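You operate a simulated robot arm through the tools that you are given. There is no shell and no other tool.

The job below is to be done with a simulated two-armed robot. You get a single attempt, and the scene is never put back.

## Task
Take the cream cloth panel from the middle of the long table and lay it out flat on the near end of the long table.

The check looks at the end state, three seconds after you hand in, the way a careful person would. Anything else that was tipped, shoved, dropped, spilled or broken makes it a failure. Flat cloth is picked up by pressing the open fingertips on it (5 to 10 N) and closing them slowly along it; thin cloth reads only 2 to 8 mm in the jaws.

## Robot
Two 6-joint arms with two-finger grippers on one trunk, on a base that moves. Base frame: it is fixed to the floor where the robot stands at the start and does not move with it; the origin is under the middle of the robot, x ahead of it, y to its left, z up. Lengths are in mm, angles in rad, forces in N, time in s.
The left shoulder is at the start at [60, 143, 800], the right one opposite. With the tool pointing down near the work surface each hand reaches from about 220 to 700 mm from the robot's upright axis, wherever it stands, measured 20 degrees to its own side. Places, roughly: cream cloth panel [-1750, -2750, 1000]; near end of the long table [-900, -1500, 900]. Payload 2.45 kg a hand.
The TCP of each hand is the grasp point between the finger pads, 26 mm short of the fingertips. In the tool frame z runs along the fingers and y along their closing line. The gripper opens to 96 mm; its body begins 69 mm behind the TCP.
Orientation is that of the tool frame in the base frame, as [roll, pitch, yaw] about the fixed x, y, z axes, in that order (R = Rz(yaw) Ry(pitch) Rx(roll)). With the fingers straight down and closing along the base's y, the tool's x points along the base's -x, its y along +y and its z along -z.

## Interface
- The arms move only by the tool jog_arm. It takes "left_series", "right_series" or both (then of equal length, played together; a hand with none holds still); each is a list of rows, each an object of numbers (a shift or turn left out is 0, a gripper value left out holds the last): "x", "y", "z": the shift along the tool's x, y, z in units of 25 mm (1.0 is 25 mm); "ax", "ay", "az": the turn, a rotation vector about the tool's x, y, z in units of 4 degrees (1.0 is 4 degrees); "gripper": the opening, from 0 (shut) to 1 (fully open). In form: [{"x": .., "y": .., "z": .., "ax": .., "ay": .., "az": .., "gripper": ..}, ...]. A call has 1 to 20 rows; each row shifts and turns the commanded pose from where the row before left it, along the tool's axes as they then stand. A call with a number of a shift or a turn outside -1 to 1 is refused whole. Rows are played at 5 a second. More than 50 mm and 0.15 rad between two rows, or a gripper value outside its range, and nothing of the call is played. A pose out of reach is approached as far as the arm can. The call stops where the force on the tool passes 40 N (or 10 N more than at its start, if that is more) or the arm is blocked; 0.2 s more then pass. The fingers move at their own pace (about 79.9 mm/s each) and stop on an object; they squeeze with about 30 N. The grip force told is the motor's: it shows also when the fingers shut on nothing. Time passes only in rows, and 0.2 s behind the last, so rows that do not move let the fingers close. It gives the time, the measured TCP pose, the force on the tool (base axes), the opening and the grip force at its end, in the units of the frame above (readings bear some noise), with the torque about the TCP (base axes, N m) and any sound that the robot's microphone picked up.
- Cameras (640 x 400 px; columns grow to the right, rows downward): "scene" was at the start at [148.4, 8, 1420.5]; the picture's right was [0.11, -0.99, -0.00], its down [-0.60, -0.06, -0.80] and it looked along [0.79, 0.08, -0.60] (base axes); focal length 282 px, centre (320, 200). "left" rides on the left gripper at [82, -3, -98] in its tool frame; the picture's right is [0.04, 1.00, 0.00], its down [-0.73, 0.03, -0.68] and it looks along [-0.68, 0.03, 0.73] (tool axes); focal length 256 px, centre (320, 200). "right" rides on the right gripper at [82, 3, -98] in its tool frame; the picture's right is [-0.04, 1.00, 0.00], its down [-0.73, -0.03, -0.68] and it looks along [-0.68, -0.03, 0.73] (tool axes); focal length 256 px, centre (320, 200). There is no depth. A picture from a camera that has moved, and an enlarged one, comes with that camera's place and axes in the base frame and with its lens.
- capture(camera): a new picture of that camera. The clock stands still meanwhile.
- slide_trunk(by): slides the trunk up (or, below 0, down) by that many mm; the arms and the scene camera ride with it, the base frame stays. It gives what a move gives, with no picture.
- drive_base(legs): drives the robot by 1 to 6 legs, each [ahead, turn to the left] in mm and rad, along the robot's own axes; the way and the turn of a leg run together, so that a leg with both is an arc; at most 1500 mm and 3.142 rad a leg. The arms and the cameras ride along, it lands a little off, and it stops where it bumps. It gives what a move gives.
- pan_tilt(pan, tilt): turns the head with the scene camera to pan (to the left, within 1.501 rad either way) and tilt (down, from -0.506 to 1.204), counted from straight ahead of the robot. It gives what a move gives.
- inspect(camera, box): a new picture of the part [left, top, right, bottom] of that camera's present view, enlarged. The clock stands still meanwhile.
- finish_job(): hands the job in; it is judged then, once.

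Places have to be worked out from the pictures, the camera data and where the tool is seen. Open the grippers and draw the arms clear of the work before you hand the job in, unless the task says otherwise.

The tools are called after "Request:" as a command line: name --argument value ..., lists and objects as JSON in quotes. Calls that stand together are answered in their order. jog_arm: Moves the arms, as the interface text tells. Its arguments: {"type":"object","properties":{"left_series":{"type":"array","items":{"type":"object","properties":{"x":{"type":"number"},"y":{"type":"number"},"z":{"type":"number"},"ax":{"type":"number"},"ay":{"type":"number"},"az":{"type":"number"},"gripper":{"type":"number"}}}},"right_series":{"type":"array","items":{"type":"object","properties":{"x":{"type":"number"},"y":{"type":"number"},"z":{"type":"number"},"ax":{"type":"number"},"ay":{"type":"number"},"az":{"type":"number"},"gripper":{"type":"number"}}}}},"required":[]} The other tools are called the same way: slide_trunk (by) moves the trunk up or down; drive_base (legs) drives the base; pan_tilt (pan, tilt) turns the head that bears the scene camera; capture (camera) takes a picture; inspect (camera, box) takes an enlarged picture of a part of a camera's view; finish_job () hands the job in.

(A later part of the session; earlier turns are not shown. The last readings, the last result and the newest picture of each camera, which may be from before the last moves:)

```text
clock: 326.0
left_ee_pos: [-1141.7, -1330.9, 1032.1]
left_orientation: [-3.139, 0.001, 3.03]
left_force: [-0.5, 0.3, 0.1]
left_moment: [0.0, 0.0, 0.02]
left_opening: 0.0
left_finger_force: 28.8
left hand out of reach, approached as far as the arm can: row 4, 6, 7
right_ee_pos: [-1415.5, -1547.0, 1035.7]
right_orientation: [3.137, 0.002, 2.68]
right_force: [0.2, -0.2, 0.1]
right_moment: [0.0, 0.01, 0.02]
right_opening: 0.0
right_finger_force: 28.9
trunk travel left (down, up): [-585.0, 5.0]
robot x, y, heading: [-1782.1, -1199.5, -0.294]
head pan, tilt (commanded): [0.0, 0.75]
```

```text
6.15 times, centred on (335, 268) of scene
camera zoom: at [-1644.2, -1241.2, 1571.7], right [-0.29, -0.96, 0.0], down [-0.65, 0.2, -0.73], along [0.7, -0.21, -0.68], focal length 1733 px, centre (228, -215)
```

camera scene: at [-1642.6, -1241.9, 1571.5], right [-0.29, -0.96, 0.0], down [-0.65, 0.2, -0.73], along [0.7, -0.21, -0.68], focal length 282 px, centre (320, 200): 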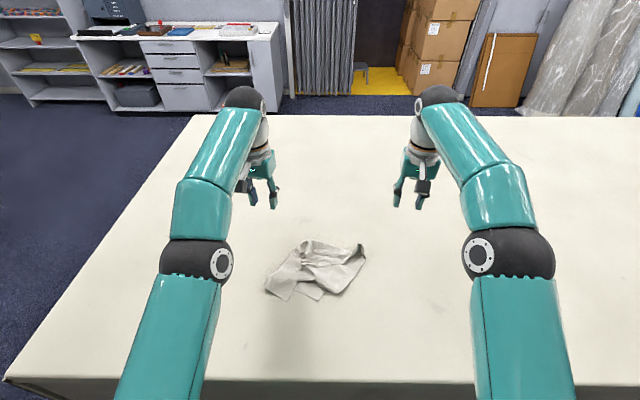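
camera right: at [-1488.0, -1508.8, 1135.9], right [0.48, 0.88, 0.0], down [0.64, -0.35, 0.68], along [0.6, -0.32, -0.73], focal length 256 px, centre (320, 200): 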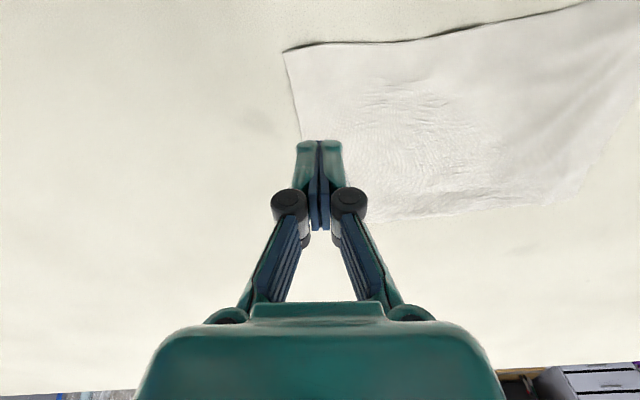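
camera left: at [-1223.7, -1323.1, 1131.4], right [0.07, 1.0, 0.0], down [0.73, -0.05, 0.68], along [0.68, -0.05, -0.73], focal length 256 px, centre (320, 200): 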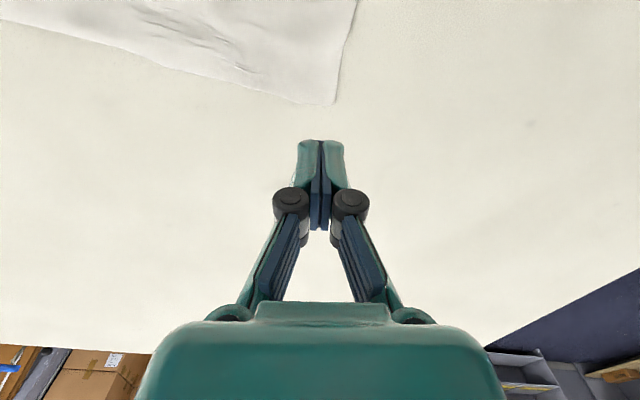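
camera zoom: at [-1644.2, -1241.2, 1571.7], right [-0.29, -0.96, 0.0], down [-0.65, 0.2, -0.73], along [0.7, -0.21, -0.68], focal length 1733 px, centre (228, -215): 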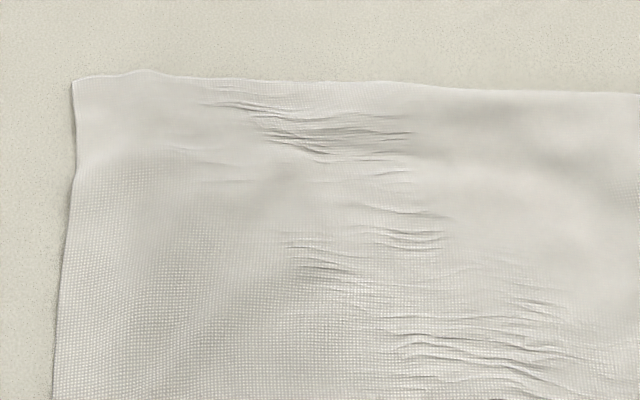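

The panel is flat and lies about 245 mm in from the table's side edge. To bring it closer to the middle of the near end I can slide it further in while keeping it taut, by pressing on its two far corners and drawing them forward; I'll tilt both hands forward for reach and position them over C and B.

Request:
jog_arm --left_series '[{"ay": -1}, {"ay": -1}, {"ay": -1}, {"ay": -1}, {"ay": -1}, {"ay": -1}, {"ay": -1}, {"x": 0.25, "y": -0.23, "z": -0.135}, {}, {}, {}, {}, {}, {}, {}]' --right_series '[{"ay": -1}, {"ay": -1}, {"ay": -1}, {"ay": -1}, {"ay": -1}, {"ay": -1}, {"ay": -1}, {"x": -0.8, "y": 0.178, "z": 0.424}, {"x": -0.8, "y": 0.178, "z": 0.424}, {"x": -0.8, "y": 0.178, "z": 0.424}, {"x": -0.8, "y": 0.178, "z": 0.424}, {"x": -0.8, "y": 0.178, "z": 0.424}, {"x": -0.8, "y": 0.178, "z": 0.424}, {"x": -0.8, "y": 0.178, "z": 0.424}, {"x": -0.8, "y": 0.178, "z": 0.424}]'

Request:
capture --camera "left"

Request:
capture --camera "right"

Request:
inspect --camera "scene" --box '[240, 190, 460, 350]'

```text
clock: 329.2
left_ee_pos: [-1147.7, -1336.3, 1030.7]
left_orientation: [-3.141, 0.49, 3.032]
left_force: [0.3, 0.7, -0.6]
left_moment: [0.02, 0.02, 0.0]
left_opening: 0.0
left_finger_force: 28.7
right_ee_pos: [-1233.9, -1593.1, 1038.4]
right_orientation: [3.139, 0.494, 2.679]
right_force: [-0.2, -0.1, -1.1]
right_moment: [-0.01, 0.03, -0.03]
right_opening: 0.1
right_finger_force: 28.6
trunk travel left (down, up): [-585.0, 5.0]
robot x, y, heading: [-1782.5, -1198.2, -0.292]
head pan, tilt (commanded): [0.0, 0.75]
```

```text
taken
camera left: at [-1266.5, -1325.4, 1081.5], right [0.07, 1.0, -0.02], down [0.33, -0.01, 0.94], along [0.94, -0.08, -0.33], focal length 256 px, centre (320, 200)
```

left: 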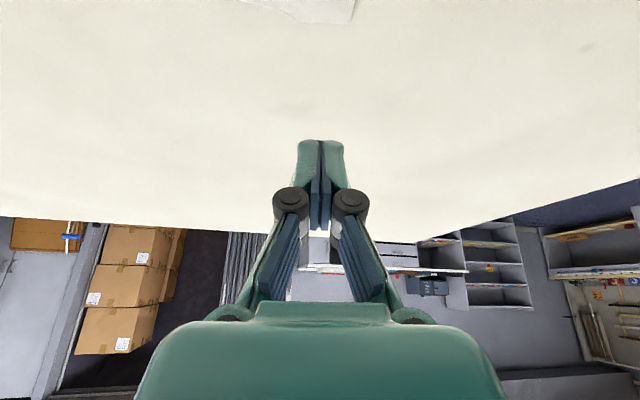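

```text
taken
camera right: at [-1338.5, -1539.5, 1087.4], right [0.48, 0.88, 0.02], down [0.28, -0.17, 0.95], along [0.84, -0.44, -0.33], focal length 256 px, centre (320, 200)
```

right: 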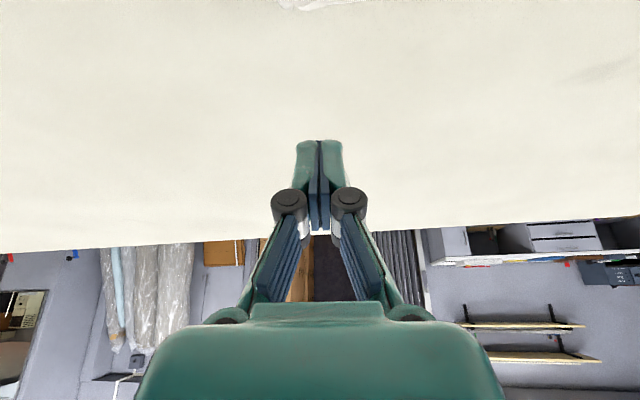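

```text
2.50 times, centred on (350, 270) of scene
camera zoom: at [-1642.2, -1241.8, 1571.5], right [-0.29, -0.96, 0.0], down [-0.65, 0.2, -0.73], along [0.7, -0.21, -0.68], focal length 704 px, centre (245, 25)
```

zoom: 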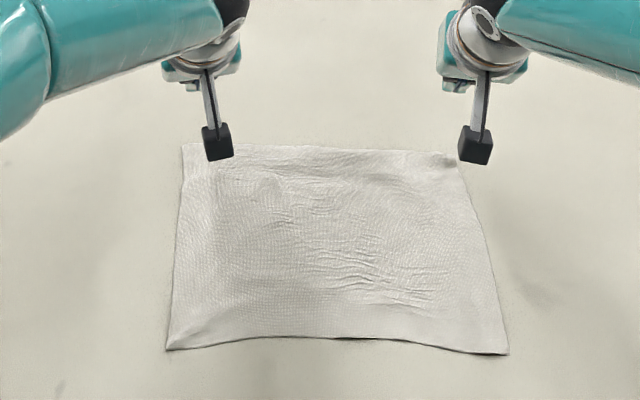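

The tilted fingertips are a few millimetres inside the far edge at both corners. I'll shift 10 mm back and lower to just above the cloth.

Request:
jog_arm --left_series '[{"x": 0.35, "y": 0.07, "z": -0.18}, {"x": 0.43, "z": 0.81}, {"x": 0.43, "z": 0.81}, {"x": 0.43, "z": 0.81}, {"x": 0.43, "z": 0.81}, {"x": 0.3, "z": 0.56}, {}]' --right_series '[{"x": 0.35, "y": -0.067, "z": -0.185}, {"x": 0.45, "z": 0.85}, {"x": 0.45, "z": 0.85}, {"x": 0.45, "z": 0.85}, {"x": 0.45, "z": 0.85}, {"x": 0.35, "z": 0.66}, {}]'

Request:
inspect --camera "left" --box '[200, 0, 440, 200]'

Request:
inspect --camera "right" --box '[200, 0, 440, 200]'

```text
clock: 330.8
left_ee_pos: [-1161.0, -1332.9, 923.6]
left_orientation: [-3.139, 0.491, 3.031]
left_force: [0.4, 0.1, 0.1]
left_moment: [0.0, 0.01, -0.01]
left_opening: 0.0
left_finger_force: 28.6
right_ee_pos: [-1242.8, -1593.2, 922.7]
right_orientation: [3.137, 0.494, 2.681]
right_force: [0.5, 0.5, -0.8]
right_moment: [-0.01, -0.02, 0.01]
right_opening: 0.0
right_finger_force: 28.4
trunk travel left (down, up): [-585.0, 5.0]
robot x, y, heading: [-1783.7, -1197.6, -0.294]
head pan, tilt (commanded): [0.0, 0.75]
```

```text
2.00 times, centred on (320, 100) of left
camera zoom: at [-1277.8, -1321.4, 973.5], right [0.08, 1.0, -0.02], down [0.33, 0.0, 0.94], along [0.94, -0.08, -0.33], focal length 512 px, centre (320, 400)
```

zoom: 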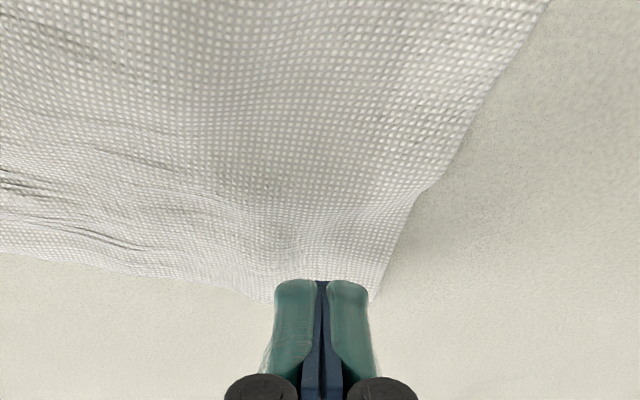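

```text
2.00 times, centred on (320, 100) of right
camera zoom: at [-1347.7, -1538.2, 971.5], right [0.48, 0.88, 0.02], down [0.28, -0.17, 0.95], along [0.84, -0.44, -0.33], focal length 512 px, centre (320, 400)
```

zoom: 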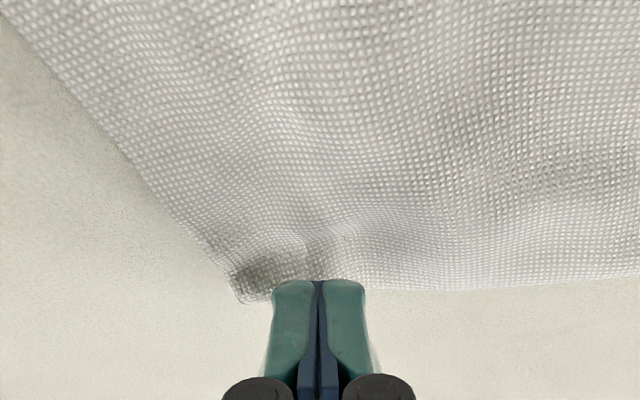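

The tips will land just inside both far corners. I'll lower in small steps to a light press.

Request:
jog_arm --left_series '[{"x": 0.11, "z": 0.21}, {"x": 0.08, "z": 0.14}, {"x": 0.04, "z": 0.07}, {}]' --right_series '[{"x": 0.11, "z": 0.21}, {"x": 0.08, "z": 0.14}, {"x": 0.04, "z": 0.07}, {}]'

```text
clock: 331.8
left_ee_pos: [-1160.5, -1334.1, 912.6]
left_orientation: [-3.14, 0.49, 3.031]
left_force: [0.1, -0.3, -0.3]
left_moment: [0.0, -0.01, -0.01]
left_opening: 0.1
left_finger_force: 28.2
right_ee_pos: [-1242.5, -1592.2, 910.9]
right_orientation: [3.139, 0.494, 2.678]
right_force: [0.9, 0.0, 0.2]
right_moment: [0.01, 0.01, 0.0]
right_opening: 0.0
right_finger_force: 28.3
trunk travel left (down, up): [-585.0, 5.0]
robot x, y, heading: [-1782.5, -1202.5, -0.293]
head pan, tilt (commanded): [0.0, 0.75]
```

Request:
jog_arm --left_series '[{"x": 0.04, "z": 0.07}, {"x": 0.04, "z": 0.07}, {"x": 0.03, "z": 0.05}, {}]' --right_series '[{"x": 0.04, "z": 0.07}, {"x": 0.04, "z": 0.07}, {}, {}]'

```text
clock: 332.8
left_ee_pos: [-1160.4, -1332.0, 909.0]
left_orientation: [-3.139, 0.492, 3.031]
left_force: [-1.3, 0.6, 3.2]
left_moment: [0.0, 0.0, -0.02]
left_opening: 0.0
left_finger_force: 28.6
right_ee_pos: [-1241.8, -1592.1, 907.8]
right_orientation: [3.138, 0.497, 2.68]
right_force: [-0.9, 1.0, 11.3]
right_moment: [-0.03, 0.0, 0.02]
right_opening: 0.1
right_finger_force: 28.5
trunk travel left (down, up): [-585.0, 5.0]
robot x, y, heading: [-1782.9, -1201.7, -0.293]
head pan, tilt (commanded): [0.0, 0.75]
```

Left has 3 N, right 11 N. I'll add 1 mm on the left and draw both corners 60 mm forward together, then check.

Request:
jog_arm --left_series '[{"x": 0.02, "z": 0.04}, {"x": -0.42, "y": -0.068, "z": 0.223}, {"x": -0.42, "y": -0.068, "z": 0.223}, {"x": -0.42, "y": -0.068, "z": 0.223}, {"x": -0.42, "y": -0.068, "z": 0.223}, {"x": -0.42, "y": -0.068, "z": 0.223}, {}]' --right_series '[{}, {"x": -0.42, "y": 0.06, "z": 0.223}, {"x": -0.42, "y": 0.06, "z": 0.223}, {"x": -0.42, "y": 0.06, "z": 0.223}, {"x": -0.42, "y": 0.06, "z": 0.223}, {"x": -0.42, "y": 0.06, "z": 0.223}, {}]'

Request:
inspect --camera "scene" --box '[240, 190, 460, 350]'

```text
clock: 334.4
left_ee_pos: [-1100.6, -1347.9, 908.6]
left_orientation: [-3.137, 0.493, 3.033]
left_force: [-1.5, 0.3, 8.8]
left_moment: [0.01, 0.08, 0.0]
left_opening: 0.3
left_finger_force: 28.4
right_ee_pos: [-1187.6, -1610.5, 908.7]
right_orientation: [3.136, 0.495, 2.68]
right_force: [-2.0, 1.7, 7.8]
right_moment: [0.03, 0.08, 0.0]
right_opening: 0.0
right_finger_force: 29.2
trunk travel left (down, up): [-585.0, 5.0]
robot x, y, heading: [-1779.5, -1202.1, -0.287]
head pan, tilt (commanded): [0.0, 0.75]
```

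```text
2.50 times, centred on (350, 270) of scene
camera zoom: at [-1645.8, -1240.5, 1571.9], right [-0.29, -0.96, 0.0], down [-0.65, 0.2, -0.73], along [0.7, -0.21, -0.68], focal length 704 px, centre (245, 25)
```

zoom: 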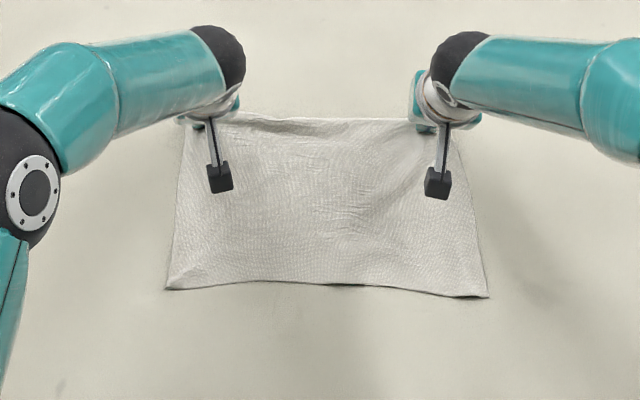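

The whole panel slides in smoothly and stays taut. I'll continue another 60 mm.

Request:
jog_arm --left_series '[{"x": -0.42, "y": -0.068, "z": 0.223}, {"x": -0.42, "y": -0.068, "z": 0.223}, {"x": -0.42, "y": -0.068, "z": 0.223}, {"x": -0.42, "y": -0.068, "z": 0.223}, {"x": -0.42, "y": -0.068, "z": 0.223}, {}]' --right_series '[{"x": -0.42, "y": 0.06, "z": 0.223}, {"x": -0.42, "y": 0.06, "z": 0.223}, {"x": -0.42, "y": 0.06, "z": 0.223}, {"x": -0.42, "y": 0.06, "z": 0.223}, {"x": -0.42, "y": 0.06, "z": 0.223}, {}]'

Request:
inspect --camera "scene" --box '[240, 170, 460, 330]'

```text
clock: 335.8
left_ee_pos: [-1044.4, -1364.1, 908.7]
left_orientation: [-3.137, 0.495, 3.032]
left_force: [-3.0, 0.6, 16.6]
left_moment: [0.06, 0.06, 0.02]
left_opening: 0.0
left_finger_force: 27.8
right_ee_pos: [-1131.6, -1632.4, 910.2]
right_orientation: [3.136, 0.495, 2.68]
right_force: [0.6, 0.0, 0.8]
right_moment: [-0.02, 0.0, -0.03]
right_opening: 0.3
right_finger_force: 28.6
trunk travel left (down, up): [-585.0, 5.0]
robot x, y, heading: [-1783.4, -1198.2, -0.295]
head pan, tilt (commanded): [0.0, 0.75]
```

```text
2.50 times, centred on (350, 250) of scene
camera zoom: at [-1645.9, -1241.0, 1571.9], right [-0.29, -0.96, 0.0], down [-0.65, 0.2, -0.73], along [0.7, -0.21, -0.68], focal length 704 px, centre (245, 75)
```

zoom: 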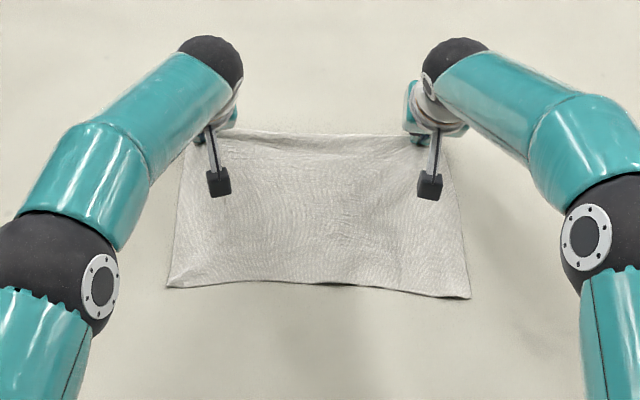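

Another 55 mm gained; contact became light on the right. I'll rebalance the pressure and go 40 mm further.

Request:
jog_arm --left_series '[{"x": -0.015, "z": -0.025}, {"x": -0.35, "y": -0.057, "z": 0.186}, {"x": -0.35, "y": -0.057, "z": 0.186}, {"x": -0.35, "y": -0.057, "z": 0.186}, {"x": -0.35, "y": -0.057, "z": 0.186}, {}]' --right_series '[{"x": 0.035, "z": 0.065}, {"x": -0.35, "y": 0.05, "z": 0.186}, {"x": -0.35, "y": 0.05, "z": 0.186}, {"x": -0.35, "y": 0.05, "z": 0.186}, {"x": -0.35, "y": 0.05, "z": 0.186}, {}]'

Request:
inspect --camera "scene" --box '[240, 170, 460, 330]'

```text
clock: 337.2
left_ee_pos: [-1034.8, -1363.6, 907.1]
left_orientation: [-3.138, 0.492, 3.033]
left_force: [-0.6, -3.2, 6.4]
left_moment: [-0.03, 0.01, -0.01]
left_opening: 0.1
left_finger_force: 28.2
left hand out of reach, approached as far as the arm can: row 3, 4, 5
right_ee_pos: [-1094.3, -1644.9, 907.9]
right_orientation: [3.139, 0.498, 2.678]
right_force: [-3.2, -0.7, 12.1]
right_moment: [-0.01, 0.08, -0.01]
right_opening: 0.0
right_finger_force: 28.4
trunk travel left (down, up): [-585.0, 5.0]
robot x, y, heading: [-1783.3, -1198.0, -0.288]
head pan, tilt (commanded): [0.0, 0.75]
```

```text
2.50 times, centred on (350, 250) of scene
camera zoom: at [-1646.1, -1240.9, 1572.0], right [-0.29, -0.96, 0.0], down [-0.65, 0.2, -0.73], along [0.7, -0.21, -0.68], focal length 704 px, centre (245, 75)
```

zoom: 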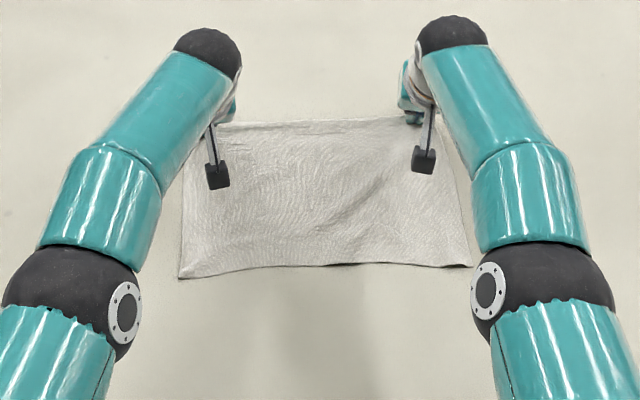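

The panel is now well inside the near-end area (centre about [-1150, -1480]) and still flat; the left arm is at its reach limit. I'll lift both hands gently and check the final state.

Request:
jog_arm --left_series '[{"x": -0.06, "z": -0.11}, {"x": -0.12, "z": -0.22}, {"x": -0.3, "z": -0.56}, {"x": 0.3, "z": -0.8}, {"x": 0.5, "z": -0.8}, {"x": 0.5, "z": -0.8}, {"x": 0.6, "z": -0.8}, {"x": 0.7, "z": -0.8}, {"x": 0.7, "z": -0.8}]' --right_series '[{"x": -0.06, "z": -0.11}, {"x": -0.12, "z": -0.22}, {"x": -0.3, "z": -0.56}, {"x": 0.3, "z": -0.8}, {"x": 0.5, "z": -0.8}, {"x": 0.5, "z": -0.8}, {"x": 0.6, "z": -0.8}, {"x": 0.7, "z": -0.8}, {"x": 0.7, "z": -0.8}]'

Request:
inspect --camera "scene" --box '[240, 170, 460, 330]'

Request:
capture --camera "scene"

```text
clock: 339.2
left_ee_pos: [-1077.1, -1411.4, 1012.6]
left_orientation: [-3.14, 0.489, 3.032]
left_force: [-0.2, 0.7, 0.9]
left_moment: [-0.03, 0.0, -0.03]
left_opening: 0.3
left_finger_force: 28.7
left hand out of reach, approached as far as the arm can: row 4, 5, 6, 7, 8, 9
right_ee_pos: [-1209.7, -1582.4, 998.7]
right_orientation: [3.135, 0.494, 2.68]
right_force: [-0.6, -0.4, -0.1]
right_moment: [-0.01, -0.01, -0.02]
right_opening: 0.0
right_finger_force: 28.2
right hand out of reach, approached as far as the arm can: row 1
trunk travel left (down, up): [-585.0, 5.0]
robot x, y, heading: [-1781.7, -1198.4, -0.291]
head pan, tilt (commanded): [0.0, 0.75]
```

```text
2.50 times, centred on (350, 250) of scene
camera zoom: at [-1644.7, -1241.5, 1571.7], right [-0.29, -0.96, 0.0], down [-0.65, 0.2, -0.73], along [0.7, -0.21, -0.68], focal length 704 px, centre (245, 75)
```

zoom: 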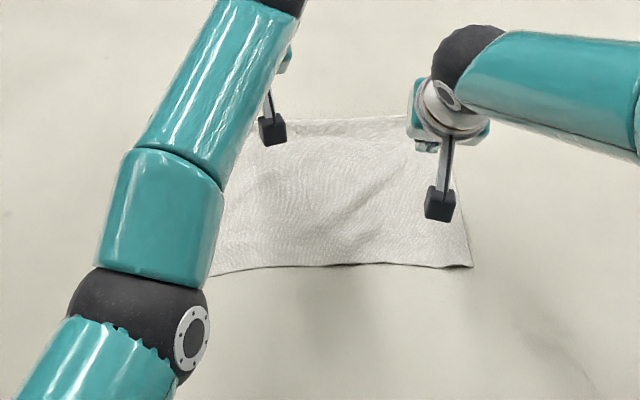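

```text
taken
camera scene: at [-1644.7, -1241.5, 1571.7], right [-0.29, -0.96, 0.0], down [-0.65, 0.2, -0.73], along [0.7, -0.21, -0.68], focal length 282 px, centre (320, 200)
```

scene: 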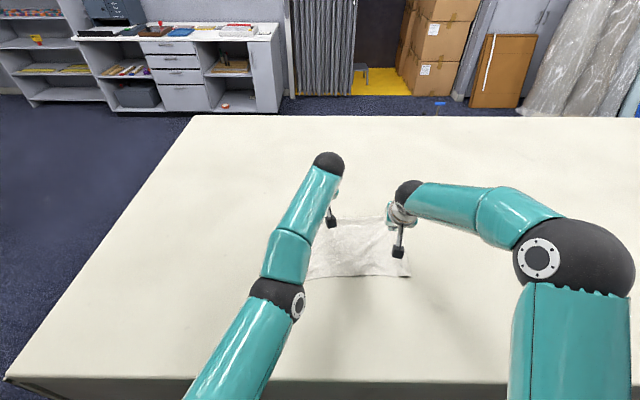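

The panel stays flat. I'll draw both arms up and back, clear of the table work, for an unobstructed look.

Request:
jog_arm --left_series '[{"x": 0.5, "y": 0.5, "z": -0.72}, {"x": 0.5, "y": 0.5, "z": -0.72}, {"x": 0.5, "y": 0.5, "z": -0.72}, {"x": 0.5, "y": 0.5, "z": -0.72}, {"x": 0.5, "y": 0.5, "z": -0.72}, {"x": 0.5, "y": 0.5, "z": -0.72}, {"x": 0.5, "y": 0.5, "z": -0.72}, {"x": 0.5, "y": 0.5, "z": -0.72}, {"x": 0.5, "y": 0.5, "z": -0.72}, {"x": 0.5, "y": 0.5, "z": -0.72}, {"x": 0.5, "y": 0.5, "z": -0.72}, {"x": 0.5, "y": 0.5, "z": -0.72}]' --right_series '[{"x": 0.5, "y": -0.2, "z": -0.72}, {"x": 0.5, "y": -0.2, "z": -0.72}, {"x": 0.5, "y": -0.2, "z": -0.72}, {"x": 0.5, "y": -0.2, "z": -0.72}, {"x": 0.5, "y": -0.2, "z": -0.72}, {"x": 0.5, "y": -0.2, "z": -0.72}, {"x": 0.5, "y": -0.2, "z": -0.72}, {"x": 0.5, "y": -0.2, "z": -0.72}, {"x": 0.5, "y": -0.2, "z": -0.72}, {"x": 0.5, "y": -0.2, "z": -0.72}, {"x": 0.5, "y": -0.2, "z": -0.72}, {"x": 0.5, "y": -0.2, "z": -0.72}]'

Request:
capture --camera "scene"

Request:
inspect --camera "scene" --box '[280, 190, 430, 300]'

```text
clock: 341.8
left_ee_pos: [-1118.5, -1364.0, 1201.6]
left_orientation: [-3.141, 0.492, 3.03]
left_force: [-0.9, 0.9, 0.0]
left_moment: [-0.02, -0.04, 0.01]
left_opening: 0.0
left_finger_force: 28.7
left hand out of reach, approached as far as the arm can: row 1, 2, 3, 4, 5, 6, 7, 8, 9, 10, 11, 12
right_ee_pos: [-1448.2, -1537.3, 1114.3]
right_orientation: [3.139, 0.495, 2.678]
right_force: [-0.6, 0.1, -0.6]
right_moment: [-0.03, -0.03, 0.02]
right_opening: 0.0
right_finger_force: 28.4
trunk travel left (down, up): [-585.0, 5.0]
robot x, y, heading: [-1785.6, -1201.5, -0.293]
head pan, tilt (commanded): [0.0, 0.75]
```

```text
taken
camera scene: at [-1645.2, -1241.1, 1571.8], right [-0.29, -0.96, 0.0], down [-0.65, 0.2, -0.73], along [0.7, -0.21, -0.68], focal length 282 px, centre (320, 200)
```

scene: 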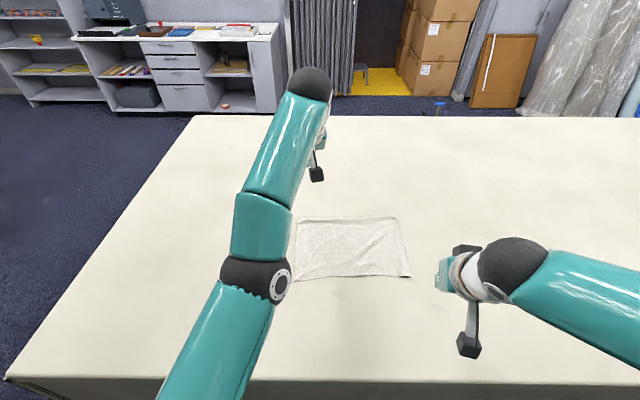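

```text
3.64 times, centred on (355, 245) of scene
camera zoom: at [-1645.2, -1241.1, 1571.8], right [-0.29, -0.96, 0.0], down [-0.65, 0.2, -0.73], along [0.7, -0.21, -0.68], focal length 1024 px, centre (193, 36)
```

zoom: 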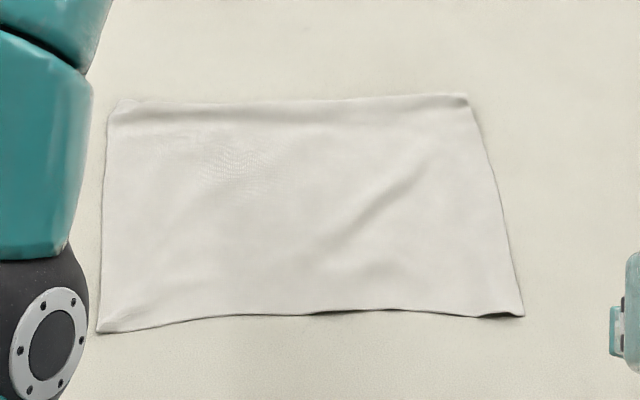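

The panel lies flat and smooth as a full rectangle. I'll draw the left arm back over the same clear path, level with its present height, and open both grippers.

Request:
jog_arm --left_series '[{"x": 0.8, "y": 0.2, "z": -0.42, "gripper": 0.6}, {"x": 0.8, "y": 0.2, "z": -0.42}, {"x": 0.8, "y": 0.2, "z": -0.42}, {"x": 0.8, "y": 0.2, "z": -0.42}, {"x": 0.8, "y": 0.2, "z": -0.42}, {"x": 0.8, "y": 0.2, "z": -0.42}, {"x": 0.8, "y": 0.2, "z": -0.42}, {"x": 0.8, "y": 0.2, "z": -0.42}, {"x": 0.8, "y": 0.2, "z": -0.42}, {"x": 0.8, "y": 0.2, "z": -0.42}, {"x": 0.8, "y": 0.2, "z": -0.42}, {"x": 0.8, "y": 0.2, "z": -0.42}]' --right_series '[{"z": -0.6, "gripper": 0.6}, {"z": -0.6}, {"z": -0.6}, {"z": -0.6}, {"z": -0.6}, {"z": -0.6}, {}, {}, {}, {}, {}, {}]'

Request:
capture --camera "scene"

Request:
inspect --camera "scene" --box '[280, 190, 430, 300]'

```text
clock: 344.6
left_ee_pos: [-1207.9, -1357.9, 1298.3]
left_orientation: [3.135, 0.464, 3.097]
left_force: [0.1, -0.7, 0.2]
left_moment: [-0.02, -0.01, -0.03]
left_opening: 57.6
left_finger_force: 0.1
left hand out of reach, approached as far as the arm can: row 1, 2, 3, 4, 5, 6, 7, 8, 9, 10, 11, 12
right_ee_pos: [-1485.7, -1515.3, 1198.1]
right_orientation: [3.139, 0.494, 2.679]
right_force: [0.2, -0.6, 0.1]
right_moment: [-0.04, -0.01, 0.01]
right_opening: 57.7
right_finger_force: 0.1
trunk travel left (down, up): [-585.0, 5.0]
robot x, y, heading: [-1780.6, -1199.7, -0.293]
head pan, tilt (commanded): [0.0, 0.75]
stopped in row 12 (left hand): the arm was blocked; the commanded pose is now the measured one
```

```text
taken
camera scene: at [-1643.3, -1241.3, 1573.4], right [-0.29, -0.96, 0.0], down [-0.65, 0.2, -0.73], along [0.7, -0.21, -0.68], focal length 282 px, centre (320, 200)
```

scene: 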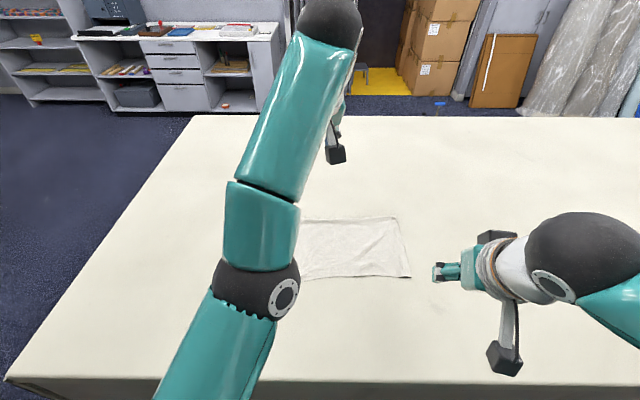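

```text
3.64 times, centred on (355, 245) of scene
camera zoom: at [-1643.3, -1241.3, 1573.4], right [-0.29, -0.96, 0.0], down [-0.65, 0.2, -0.73], along [0.7, -0.21, -0.68], focal length 1024 px, centre (193, 36)
```

zoom: 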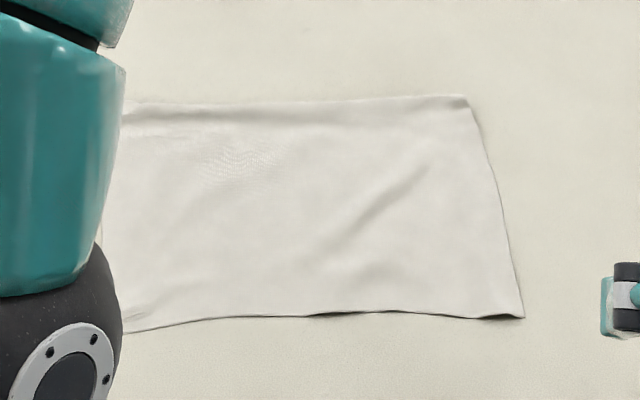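

The left arm has come up against its reach limit at that height, so I'll bring it down a little while drawing it back, then untilt it.

Request:
jog_arm --left_series '[{"x": 0.28, "z": 0.53}, {"x": 0.28, "z": 0.53}, {"x": 0.28, "z": 0.53}, {"x": 0.7, "z": 0.2}, {"x": 0.7, "z": 0.2}, {"x": 0.7, "z": 0.2}, {"x": 0.7, "z": 0.0}, {"x": 0.7, "z": -0.1}, {"ay": 1, "x": 0.6, "z": -0.1}, {"ay": 1, "x": 0.6, "z": -0.1}, {"ay": 1, "x": 0.5, "z": -0.1}, {"ay": 1, "x": 0.5}, {"ay": 1, "x": 0.4}, {"ay": 1}, {"ay": 1}]'

Request:
capture --camera "scene"

```text
clock: 347.8
left_ee_pos: [-1293.1, -1402.8, 1211.4]
left_orientation: [3.136, -0.024, 3.095]
left_force: [0.0, 0.6, -0.9]
left_moment: [0.0, 0.09, -0.01]
left_opening: 57.5
left_finger_force: 0.1
left hand out of reach, approached as far as the arm can: row 1, 2, 3, 4, 5, 6, 7, 8, 12, 13, 14, 15
right_ee_pos: [-1482.8, -1518.2, 1195.4]
right_orientation: [3.138, 0.49, 2.677]
right_force: [0.3, -0.2, -0.6]
right_moment: [-0.01, 0.04, 0.04]
right_opening: 57.5
right_finger_force: 0.0
trunk travel left (down, up): [-585.0, 5.0]
robot x, y, heading: [-1779.7, -1198.2, -0.295]
head pan, tilt (commanded): [0.0, 0.75]
```

```text
taken
camera scene: at [-1639.8, -1243.3, 1572.0], right [-0.29, -0.96, 0.0], down [-0.66, 0.2, -0.73], along [0.7, -0.21, -0.68], focal length 282 px, centre (320, 200)
```

scene: 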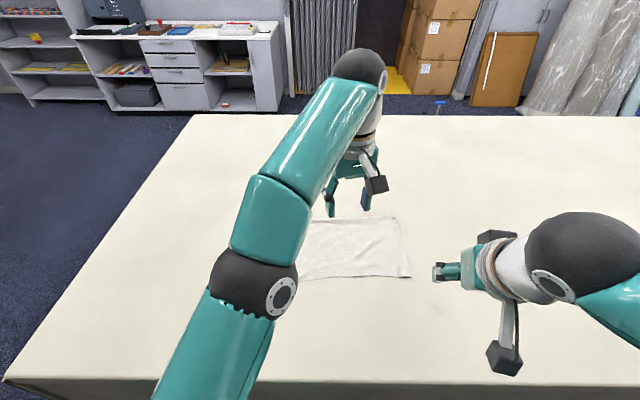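

The left hand is upright at a safe height but displaced to the right. I'll turn it back to its natural orientation and move it back-left, away from the panel.

Request:
jog_arm --left_series '[{"az": 0.9}, {"az": 0.9}, {"az": 0.9}, {"az": 0.9}, {"x": 0.5, "y": 0.75}, {"x": 0.5, "y": 0.75}, {"x": 0.5, "y": 0.75}, {"x": 0.5, "y": 0.75}, {"x": 0.5, "y": 0.75}, {"x": 0.5, "y": 0.75}, {"x": 0.5, "y": 0.75}, {"x": 0.5, "y": 0.75}, {"x": 0.5, "y": 0.75}, {"x": 0.5, "y": 0.75}]'

Request:
capture --camera "scene"

```text
clock: 350.8
left_ee_pos: [-1360.6, -1181.3, 1214.9]
left_orientation: [-3.141, -0.023, 2.844]
left_force: [0.1, 0.3, 0.3]
left_moment: [-0.04, -0.01, 0.0]
left_opening: 57.9
left_finger_force: 0.0
right_ee_pos: [-1486.9, -1516.3, 1196.1]
right_orientation: [3.138, 0.495, 2.68]
right_force: [0.1, 0.7, -0.3]
right_moment: [0.0, 0.0, -0.03]
right_opening: 57.2
right_finger_force: 0.0
trunk travel left (down, up): [-585.0, 5.0]
robot x, y, heading: [-1782.0, -1200.1, -0.29]
head pan, tilt (commanded): [0.0, 0.75]
```

```text
taken
camera scene: at [-1644.4, -1240.7, 1571.7], right [-0.29, -0.96, 0.0], down [-0.65, 0.2, -0.73], along [0.7, -0.21, -0.68], focal length 282 px, centre (320, 200)
```

scene: 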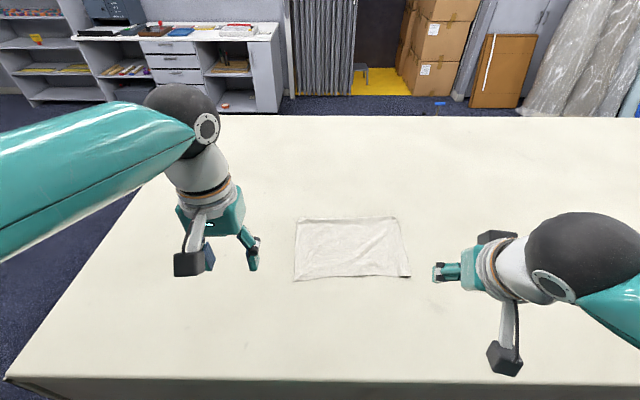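

Both arms are clear now. I'll do a final close inspection of the panel's corners and edges.

Request:
inspect --camera "scene" --box '[285, 205, 355, 290]'

Request:
inspect --camera "scene" --box '[345, 205, 420, 290]'

```text
4.71 times, centred on (320, 248) of scene
camera zoom: at [-1644.4, -1240.7, 1571.7], right [-0.29, -0.96, 0.0], down [-0.65, 0.2, -0.73], along [0.7, -0.21, -0.68], focal length 1326 px, centre (320, -24)
```

zoom: 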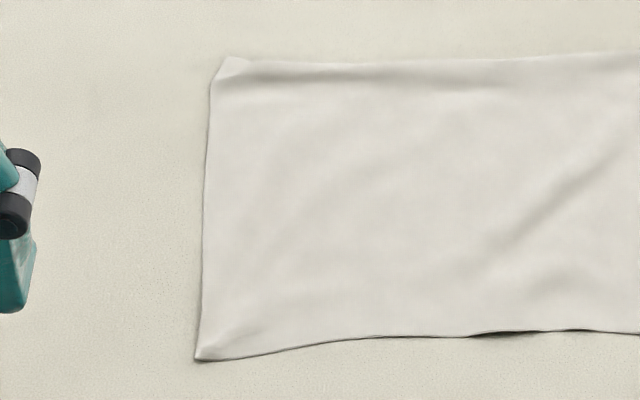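

```text
4.71 times, centred on (382, 248) of scene
camera zoom: at [-1644.4, -1240.7, 1571.7], right [-0.29, -0.96, 0.0], down [-0.65, 0.2, -0.73], along [0.7, -0.21, -0.68], focal length 1326 px, centre (26, -24)
```

zoom: 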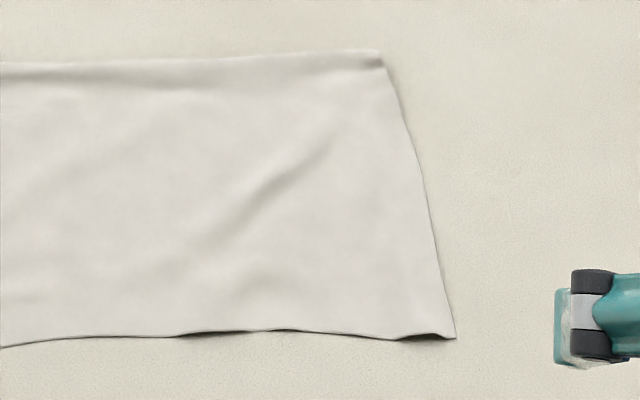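

The panel is out to about 95% of its size, with one soft ridge left on the right side toward corner A. I'll take it out with one more gentle stretch: left fingertips as anchor near the middle, right fingertips pulling corner A back-right. First I bring both hands lower and over those spots.

Request:
jog_arm --left_series '[{"gripper": 0.0, "z": 0.9}, {"z": 0.9}, {"z": 0.9}, {"z": 0.9}, {"z": 0.9}, {"z": 0.9}, {"z": 0.9}, {"z": 0.9}, {"x": -0.95, "y": -0.5}, {"x": -0.95, "y": -0.5}, {"x": -0.95, "y": -0.5}, {"x": -0.95, "y": -0.5}, {"x": -0.95, "y": -0.5}, {"x": -0.95, "y": -0.5}, {"x": -0.95, "y": -0.5}, {"x": -0.95, "y": -0.5}, {"x": -0.95, "y": -0.5}, {"x": -0.95, "y": -0.5}]' --right_series '[{"gripper": 0.0, "ay": 1}, {"ay": 1}, {"ay": 1}, {"ay": 1}, {"ay": 1}, {"ay": 1}, {"ay": 1}, {"z": 0.9}, {"z": 0.9}, {"z": 0.9}, {"z": 0.9}, {"z": 0.9}, {"z": 0.9}, {"z": 0.9}, {"x": -0.9}, {"x": -0.9}, {"x": -0.9}, {"x": -0.9}]'

Request:
capture --camera "scene"

```text
clock: 354.6
left_ee_pos: [-1172.8, -1371.8, 1026.4]
left_orientation: [-3.14, -0.028, 2.842]
left_force: [0.2, 0.4, 0.3]
left_moment: [0.02, 0.04, 0.02]
left_opening: 0.2
left_finger_force: 28.6
right_ee_pos: [-1401.2, -1556.6, 1036.9]
right_orientation: [3.138, 0.002, 2.683]
right_force: [-0.1, 0.0, 0.5]
right_moment: [0.05, 0.06, -0.03]
right_opening: 0.1
right_finger_force: 28.8
trunk travel left (down, up): [-585.0, 5.0]
robot x, y, heading: [-1783.0, -1199.8, -0.292]
head pan, tilt (commanded): [0.0, 0.75]
```

```text
taken
camera scene: at [-1640.9, -1243.4, 1571.3], right [-0.29, -0.96, 0.0], down [-0.66, 0.2, -0.73], along [0.7, -0.21, -0.68], focal length 282 px, centre (320, 200)
```

scene: 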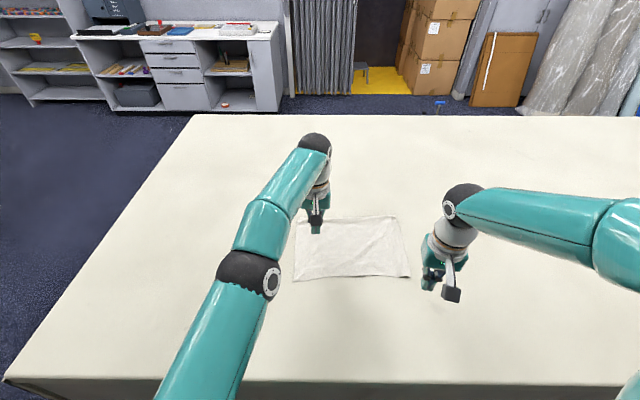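

Left hand is over the middle of the panel. I'll move the right hand to just inside corner A and lower both to near contact.

Request:
jog_arm --left_series '[{}, {}, {}, {}, {}, {}, {"z": 0.9}, {"z": 0.9}, {"z": 0.9}, {"z": 0.9}, {"z": 0.9}, {}]' --right_series '[{"x": -0.9, "y": 0.18}, {"x": -0.9, "y": 0.18}, {"x": -0.9, "y": 0.18}, {"x": -0.9, "y": 0.18}, {"x": -0.9, "y": 0.18}, {"x": -0.9, "y": 0.18}, {"z": 0.96}, {"z": 0.96}, {"z": 0.96}, {"z": 0.96}, {"z": 0.96}, {}]'

Request:
capture --camera "right"

Request:
capture --camera "left"

```text
clock: 357.2
left_ee_pos: [-1175.4, -1370.6, 914.8]
left_orientation: [-3.14, -0.023, 2.845]
left_force: [0.2, -0.9, 0.5]
left_moment: [0.01, 0.01, 0.03]
left_opening: 0.1
left_finger_force: 28.6
right_ee_pos: [-1270.6, -1592.7, 919.3]
right_orientation: [3.14, 0.005, 2.681]
right_force: [0.0, 0.1, 0.1]
right_moment: [0.03, -0.02, -0.04]
right_opening: 0.0
right_finger_force: 28.4
trunk travel left (down, up): [-585.0, 5.0]
robot x, y, heading: [-1781.8, -1196.0, -0.298]
head pan, tilt (commanded): [0.0, 0.75]
```

```text
taken
camera right: at [-1342.5, -1554.4, 1018.5], right [0.48, 0.88, 0.0], down [0.64, -0.35, 0.68], along [0.6, -0.33, -0.73], focal length 256 px, centre (320, 200)
```

right: 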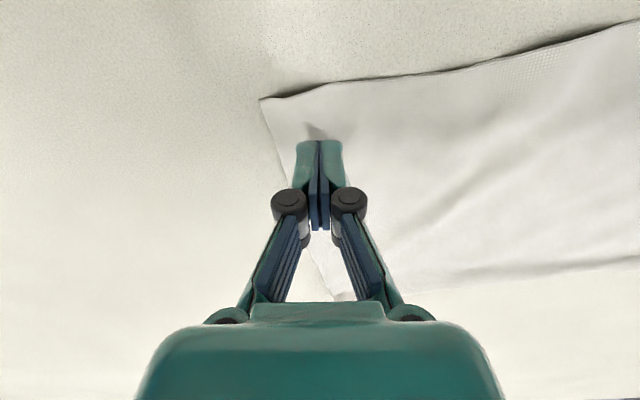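

```text
taken
camera left: at [-1252.6, -1349.4, 1016.8], right [0.25, 0.97, 0.0], down [0.72, -0.19, 0.66], along [0.64, -0.17, -0.75], focal length 256 px, centre (320, 200)
```

left: 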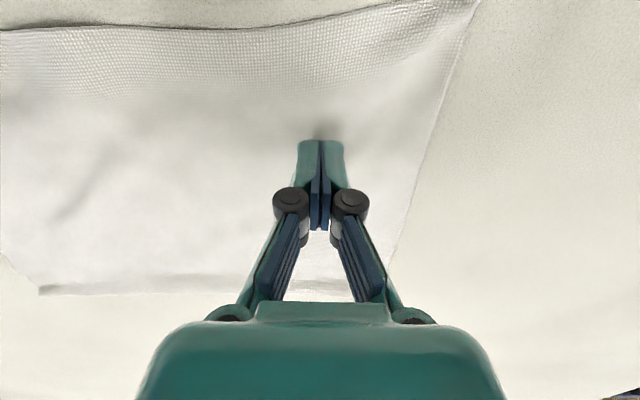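

Both fingertips are in place over single-layer cloth. I'll press to light contact.

Request:
jog_arm --left_series '[{"z": 0.15}, {"z": 0.1}, {"z": 0.06}, {}]' --right_series '[{"z": 0.3}, {"z": 0.12}, {"z": 0.06}, {}]'

```text
clock: 358.2
left_ee_pos: [-1175.5, -1371.9, 908.0]
left_orientation: [-3.139, -0.024, 2.845]
left_force: [-0.5, 0.2, 0.3]
left_moment: [-0.03, -0.01, 0.01]
left_opening: 0.1
left_finger_force: 28.6
right_ee_pos: [-1269.6, -1592.3, 906.1]
right_orientation: [3.137, 0.004, 2.682]
right_force: [0.0, -0.6, -0.4]
right_moment: [-0.02, 0.02, 0.01]
right_opening: 0.0
right_finger_force: 28.3
trunk travel left (down, up): [-585.0, 5.0]
robot x, y, heading: [-1783.8, -1197.9, -0.291]
head pan, tilt (commanded): [0.0, 0.75]
```

Request:
jog_arm --left_series '[{"z": 0.06}, {"z": 0.05}, {}]' --right_series '[{"z": 0.06}, {"z": 0.04}, {}]'

```text
clock: 359.0
left_ee_pos: [-1175.2, -1372.0, 905.6]
left_orientation: [-3.14, -0.02, 2.845]
left_force: [0.6, -1.7, 5.6]
left_moment: [-0.05, -0.01, -0.01]
left_opening: 0.0
left_finger_force: 27.9
right_ee_pos: [-1269.9, -1589.8, 906.2]
right_orientation: [3.138, 0.009, 2.681]
right_force: [0.8, -2.1, 4.5]
right_moment: [-0.03, 0.03, 0.01]
right_opening: 0.6
right_finger_force: 28.2
trunk travel left (down, up): [-585.0, 5.0]
robot x, y, heading: [-1782.3, -1199.6, -0.291]
head pan, tilt (commanded): [0.0, 0.75]
```

Light contact on both. I'll press the anchor a little more and pull corner A back-right by about 17 mm.

Request:
jog_arm --left_series '[{"z": 0.04}, {}, {}, {}, {}, {}]' --right_series '[{"z": 0.02}, {"x": 0.121, "y": -0.122}, {"x": 0.121, "y": -0.122}, {"x": 0.121, "y": -0.122}, {"x": 0.121, "y": -0.122}, {}]'

Request:
inspect --camera "scene" --box '[270, 190, 430, 300]'

```text
clock: 360.4
left_ee_pos: [-1176.5, -1371.3, 906.1]
left_orientation: [-3.139, -0.021, 2.846]
left_force: [0.8, -1.8, 12.0]
left_moment: [-0.07, -0.07, -0.03]
left_opening: 0.1
left_finger_force: 28.1
right_ee_pos: [-1287.3, -1596.4, 906.1]
right_orientation: [3.138, 0.007, 2.683]
right_force: [3.9, 2.1, 7.9]
right_moment: [0.07, -0.04, -0.01]
right_opening: 0.1
right_finger_force: 28.6
trunk travel left (down, up): [-585.0, 5.0]
robot x, y, heading: [-1782.9, -1200.9, -0.29]
head pan, tilt (commanded): [0.0, 0.75]
```

```text
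3.64 times, centred on (350, 245) of scene
camera zoom: at [-1644.5, -1240.7, 1571.9], right [-0.29, -0.96, 0.0], down [-0.65, 0.2, -0.73], along [0.7, -0.21, -0.68], focal length 1024 px, centre (211, 36)
```

zoom: 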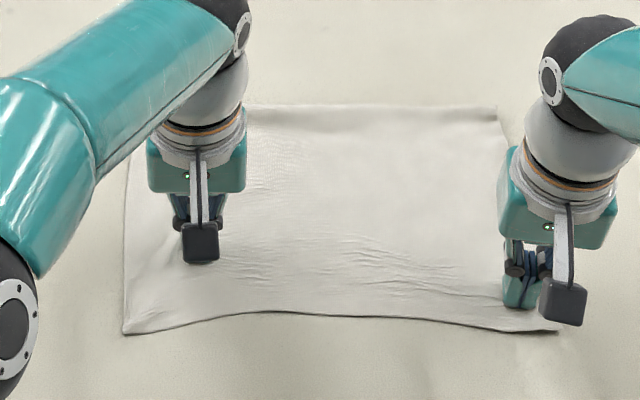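

The ridge is gone and faint tension lines show the sheet is taut. I'll lift both hands straight up, then draw them back clear.

Request:
jog_arm --left_series '[{"z": -0.15}, {"z": -0.4}, {"z": -0.9}, {"z": -1}, {"z": -1}, {"z": -1}, {"x": 0.8, "y": 0.6, "z": -0.5}, {"x": 0.8, "y": 0.6, "z": -0.5}, {"x": 0.8, "y": 0.6, "z": -0.5}, {"x": 0.8, "y": 0.6, "z": -0.3}, {"x": 0.8, "y": 0.6, "z": -0.3}, {"x": 0.8, "y": 0.5, "z": -0.3}, {"x": 0.8, "y": 0.5, "z": -0.3}, {"x": 0.8, "y": 0.5}]' --right_series '[{"z": -0.15}, {"z": -0.4}, {"z": -0.9}, {"z": -1}, {"z": -1}, {"z": -1}, {"x": 0.8, "y": -0.1, "z": -0.5}, {"x": 0.8, "y": -0.1, "z": -0.5}, {"x": 0.8, "y": -0.1, "z": -0.5}, {"x": 0.8, "y": -0.1, "z": -0.3}, {"x": 0.8, "y": -0.1, "z": -0.3}, {"x": 0.8, "z": -0.3}, {"x": 0.8, "z": -0.3}, {"x": 0.8}]'

Request:
capture --camera "scene"

Request:
inspect --camera "scene" --box '[270, 190, 430, 300]'

```text
clock: 363.4
left_ee_pos: [-1292.1, -1217.3, 1086.0]
left_orientation: [-3.14, -0.02, 2.846]
left_force: [0.1, -0.8, 0.2]
left_moment: [0.03, -0.02, -0.01]
left_opening: 0.0
left_finger_force: 28.5
right_ee_pos: [-1439.6, -1537.9, 1084.0]
right_orientation: [3.138, 0.005, 2.68]
right_force: [-0.5, 0.0, -0.4]
right_moment: [0.03, -0.04, 0.0]
right_opening: 0.0
right_finger_force: 28.7
trunk travel left (down, up): [-585.0, 5.0]
robot x, y, heading: [-1787.3, -1201.5, -0.295]
head pan, tilt (commanded): [0.0, 0.75]
```

```text
taken
camera scene: at [-1645.0, -1240.8, 1571.8], right [-0.29, -0.96, 0.0], down [-0.65, 0.2, -0.73], along [0.7, -0.21, -0.68], focal length 282 px, centre (320, 200)
```

scene: 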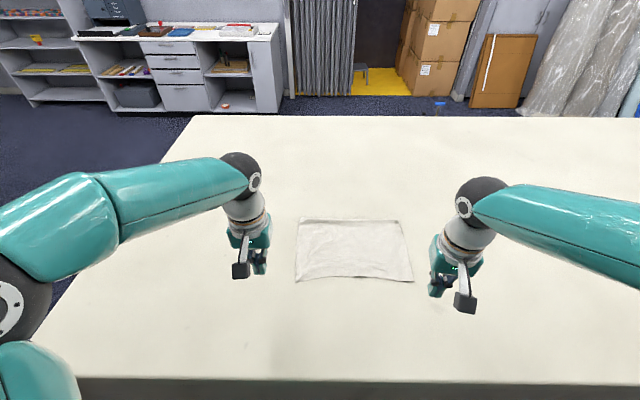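

```text
3.64 times, centred on (350, 245) of scene
camera zoom: at [-1645.0, -1240.8, 1571.8], right [-0.29, -0.96, 0.0], down [-0.65, 0.2, -0.73], along [0.7, -0.21, -0.68], focal length 1024 px, centre (211, 36)
```

zoom: 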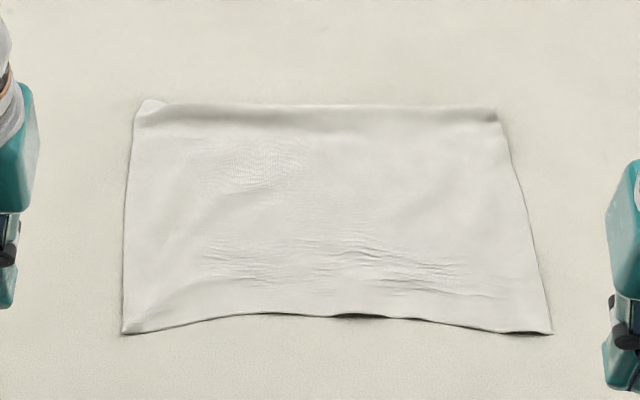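

Very flat now. One last close look at the far edge, which shows a faint shaded band.

Request:
inspect --camera "scene" --box '[295, 210, 405, 245]'

Request:
capture --camera "left"

Request:
capture --camera "right"

```text
5.82 times, centred on (350, 228) of scene
camera zoom: at [-1645.0, -1240.8, 1571.8], right [-0.29, -0.96, 0.0], down [-0.65, 0.2, -0.73], along [0.7, -0.21, -0.68], focal length 1639 px, centre (146, 40)
```

zoom: 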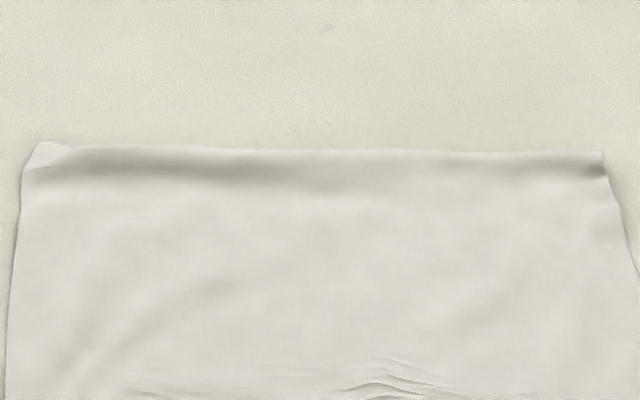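

```text
taken
camera left: at [-1368.7, -1194.7, 1187.7], right [0.25, 0.97, 0.0], down [0.72, -0.19, 0.66], along [0.64, -0.17, -0.75], focal length 256 px, centre (320, 200)
```

left: 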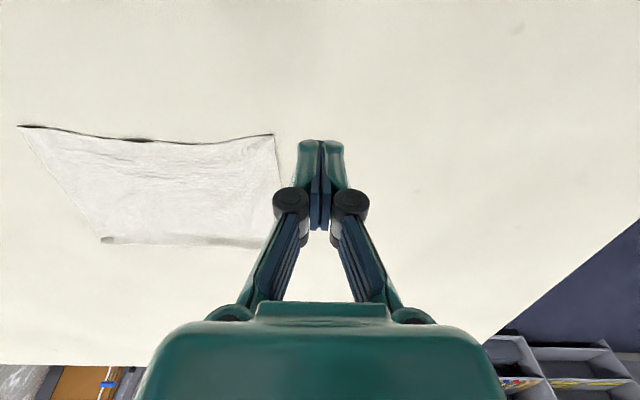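

```text
taken
camera right: at [-1512.4, -1499.1, 1183.0], right [0.48, 0.88, 0.0], down [0.64, -0.35, 0.68], along [0.6, -0.33, -0.73], focal length 256 px, centre (320, 200)
```

right: 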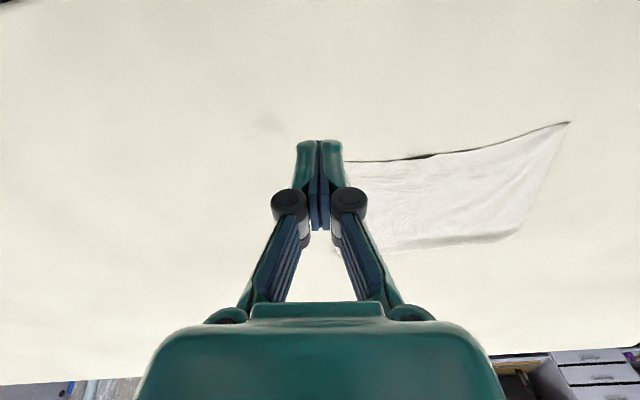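

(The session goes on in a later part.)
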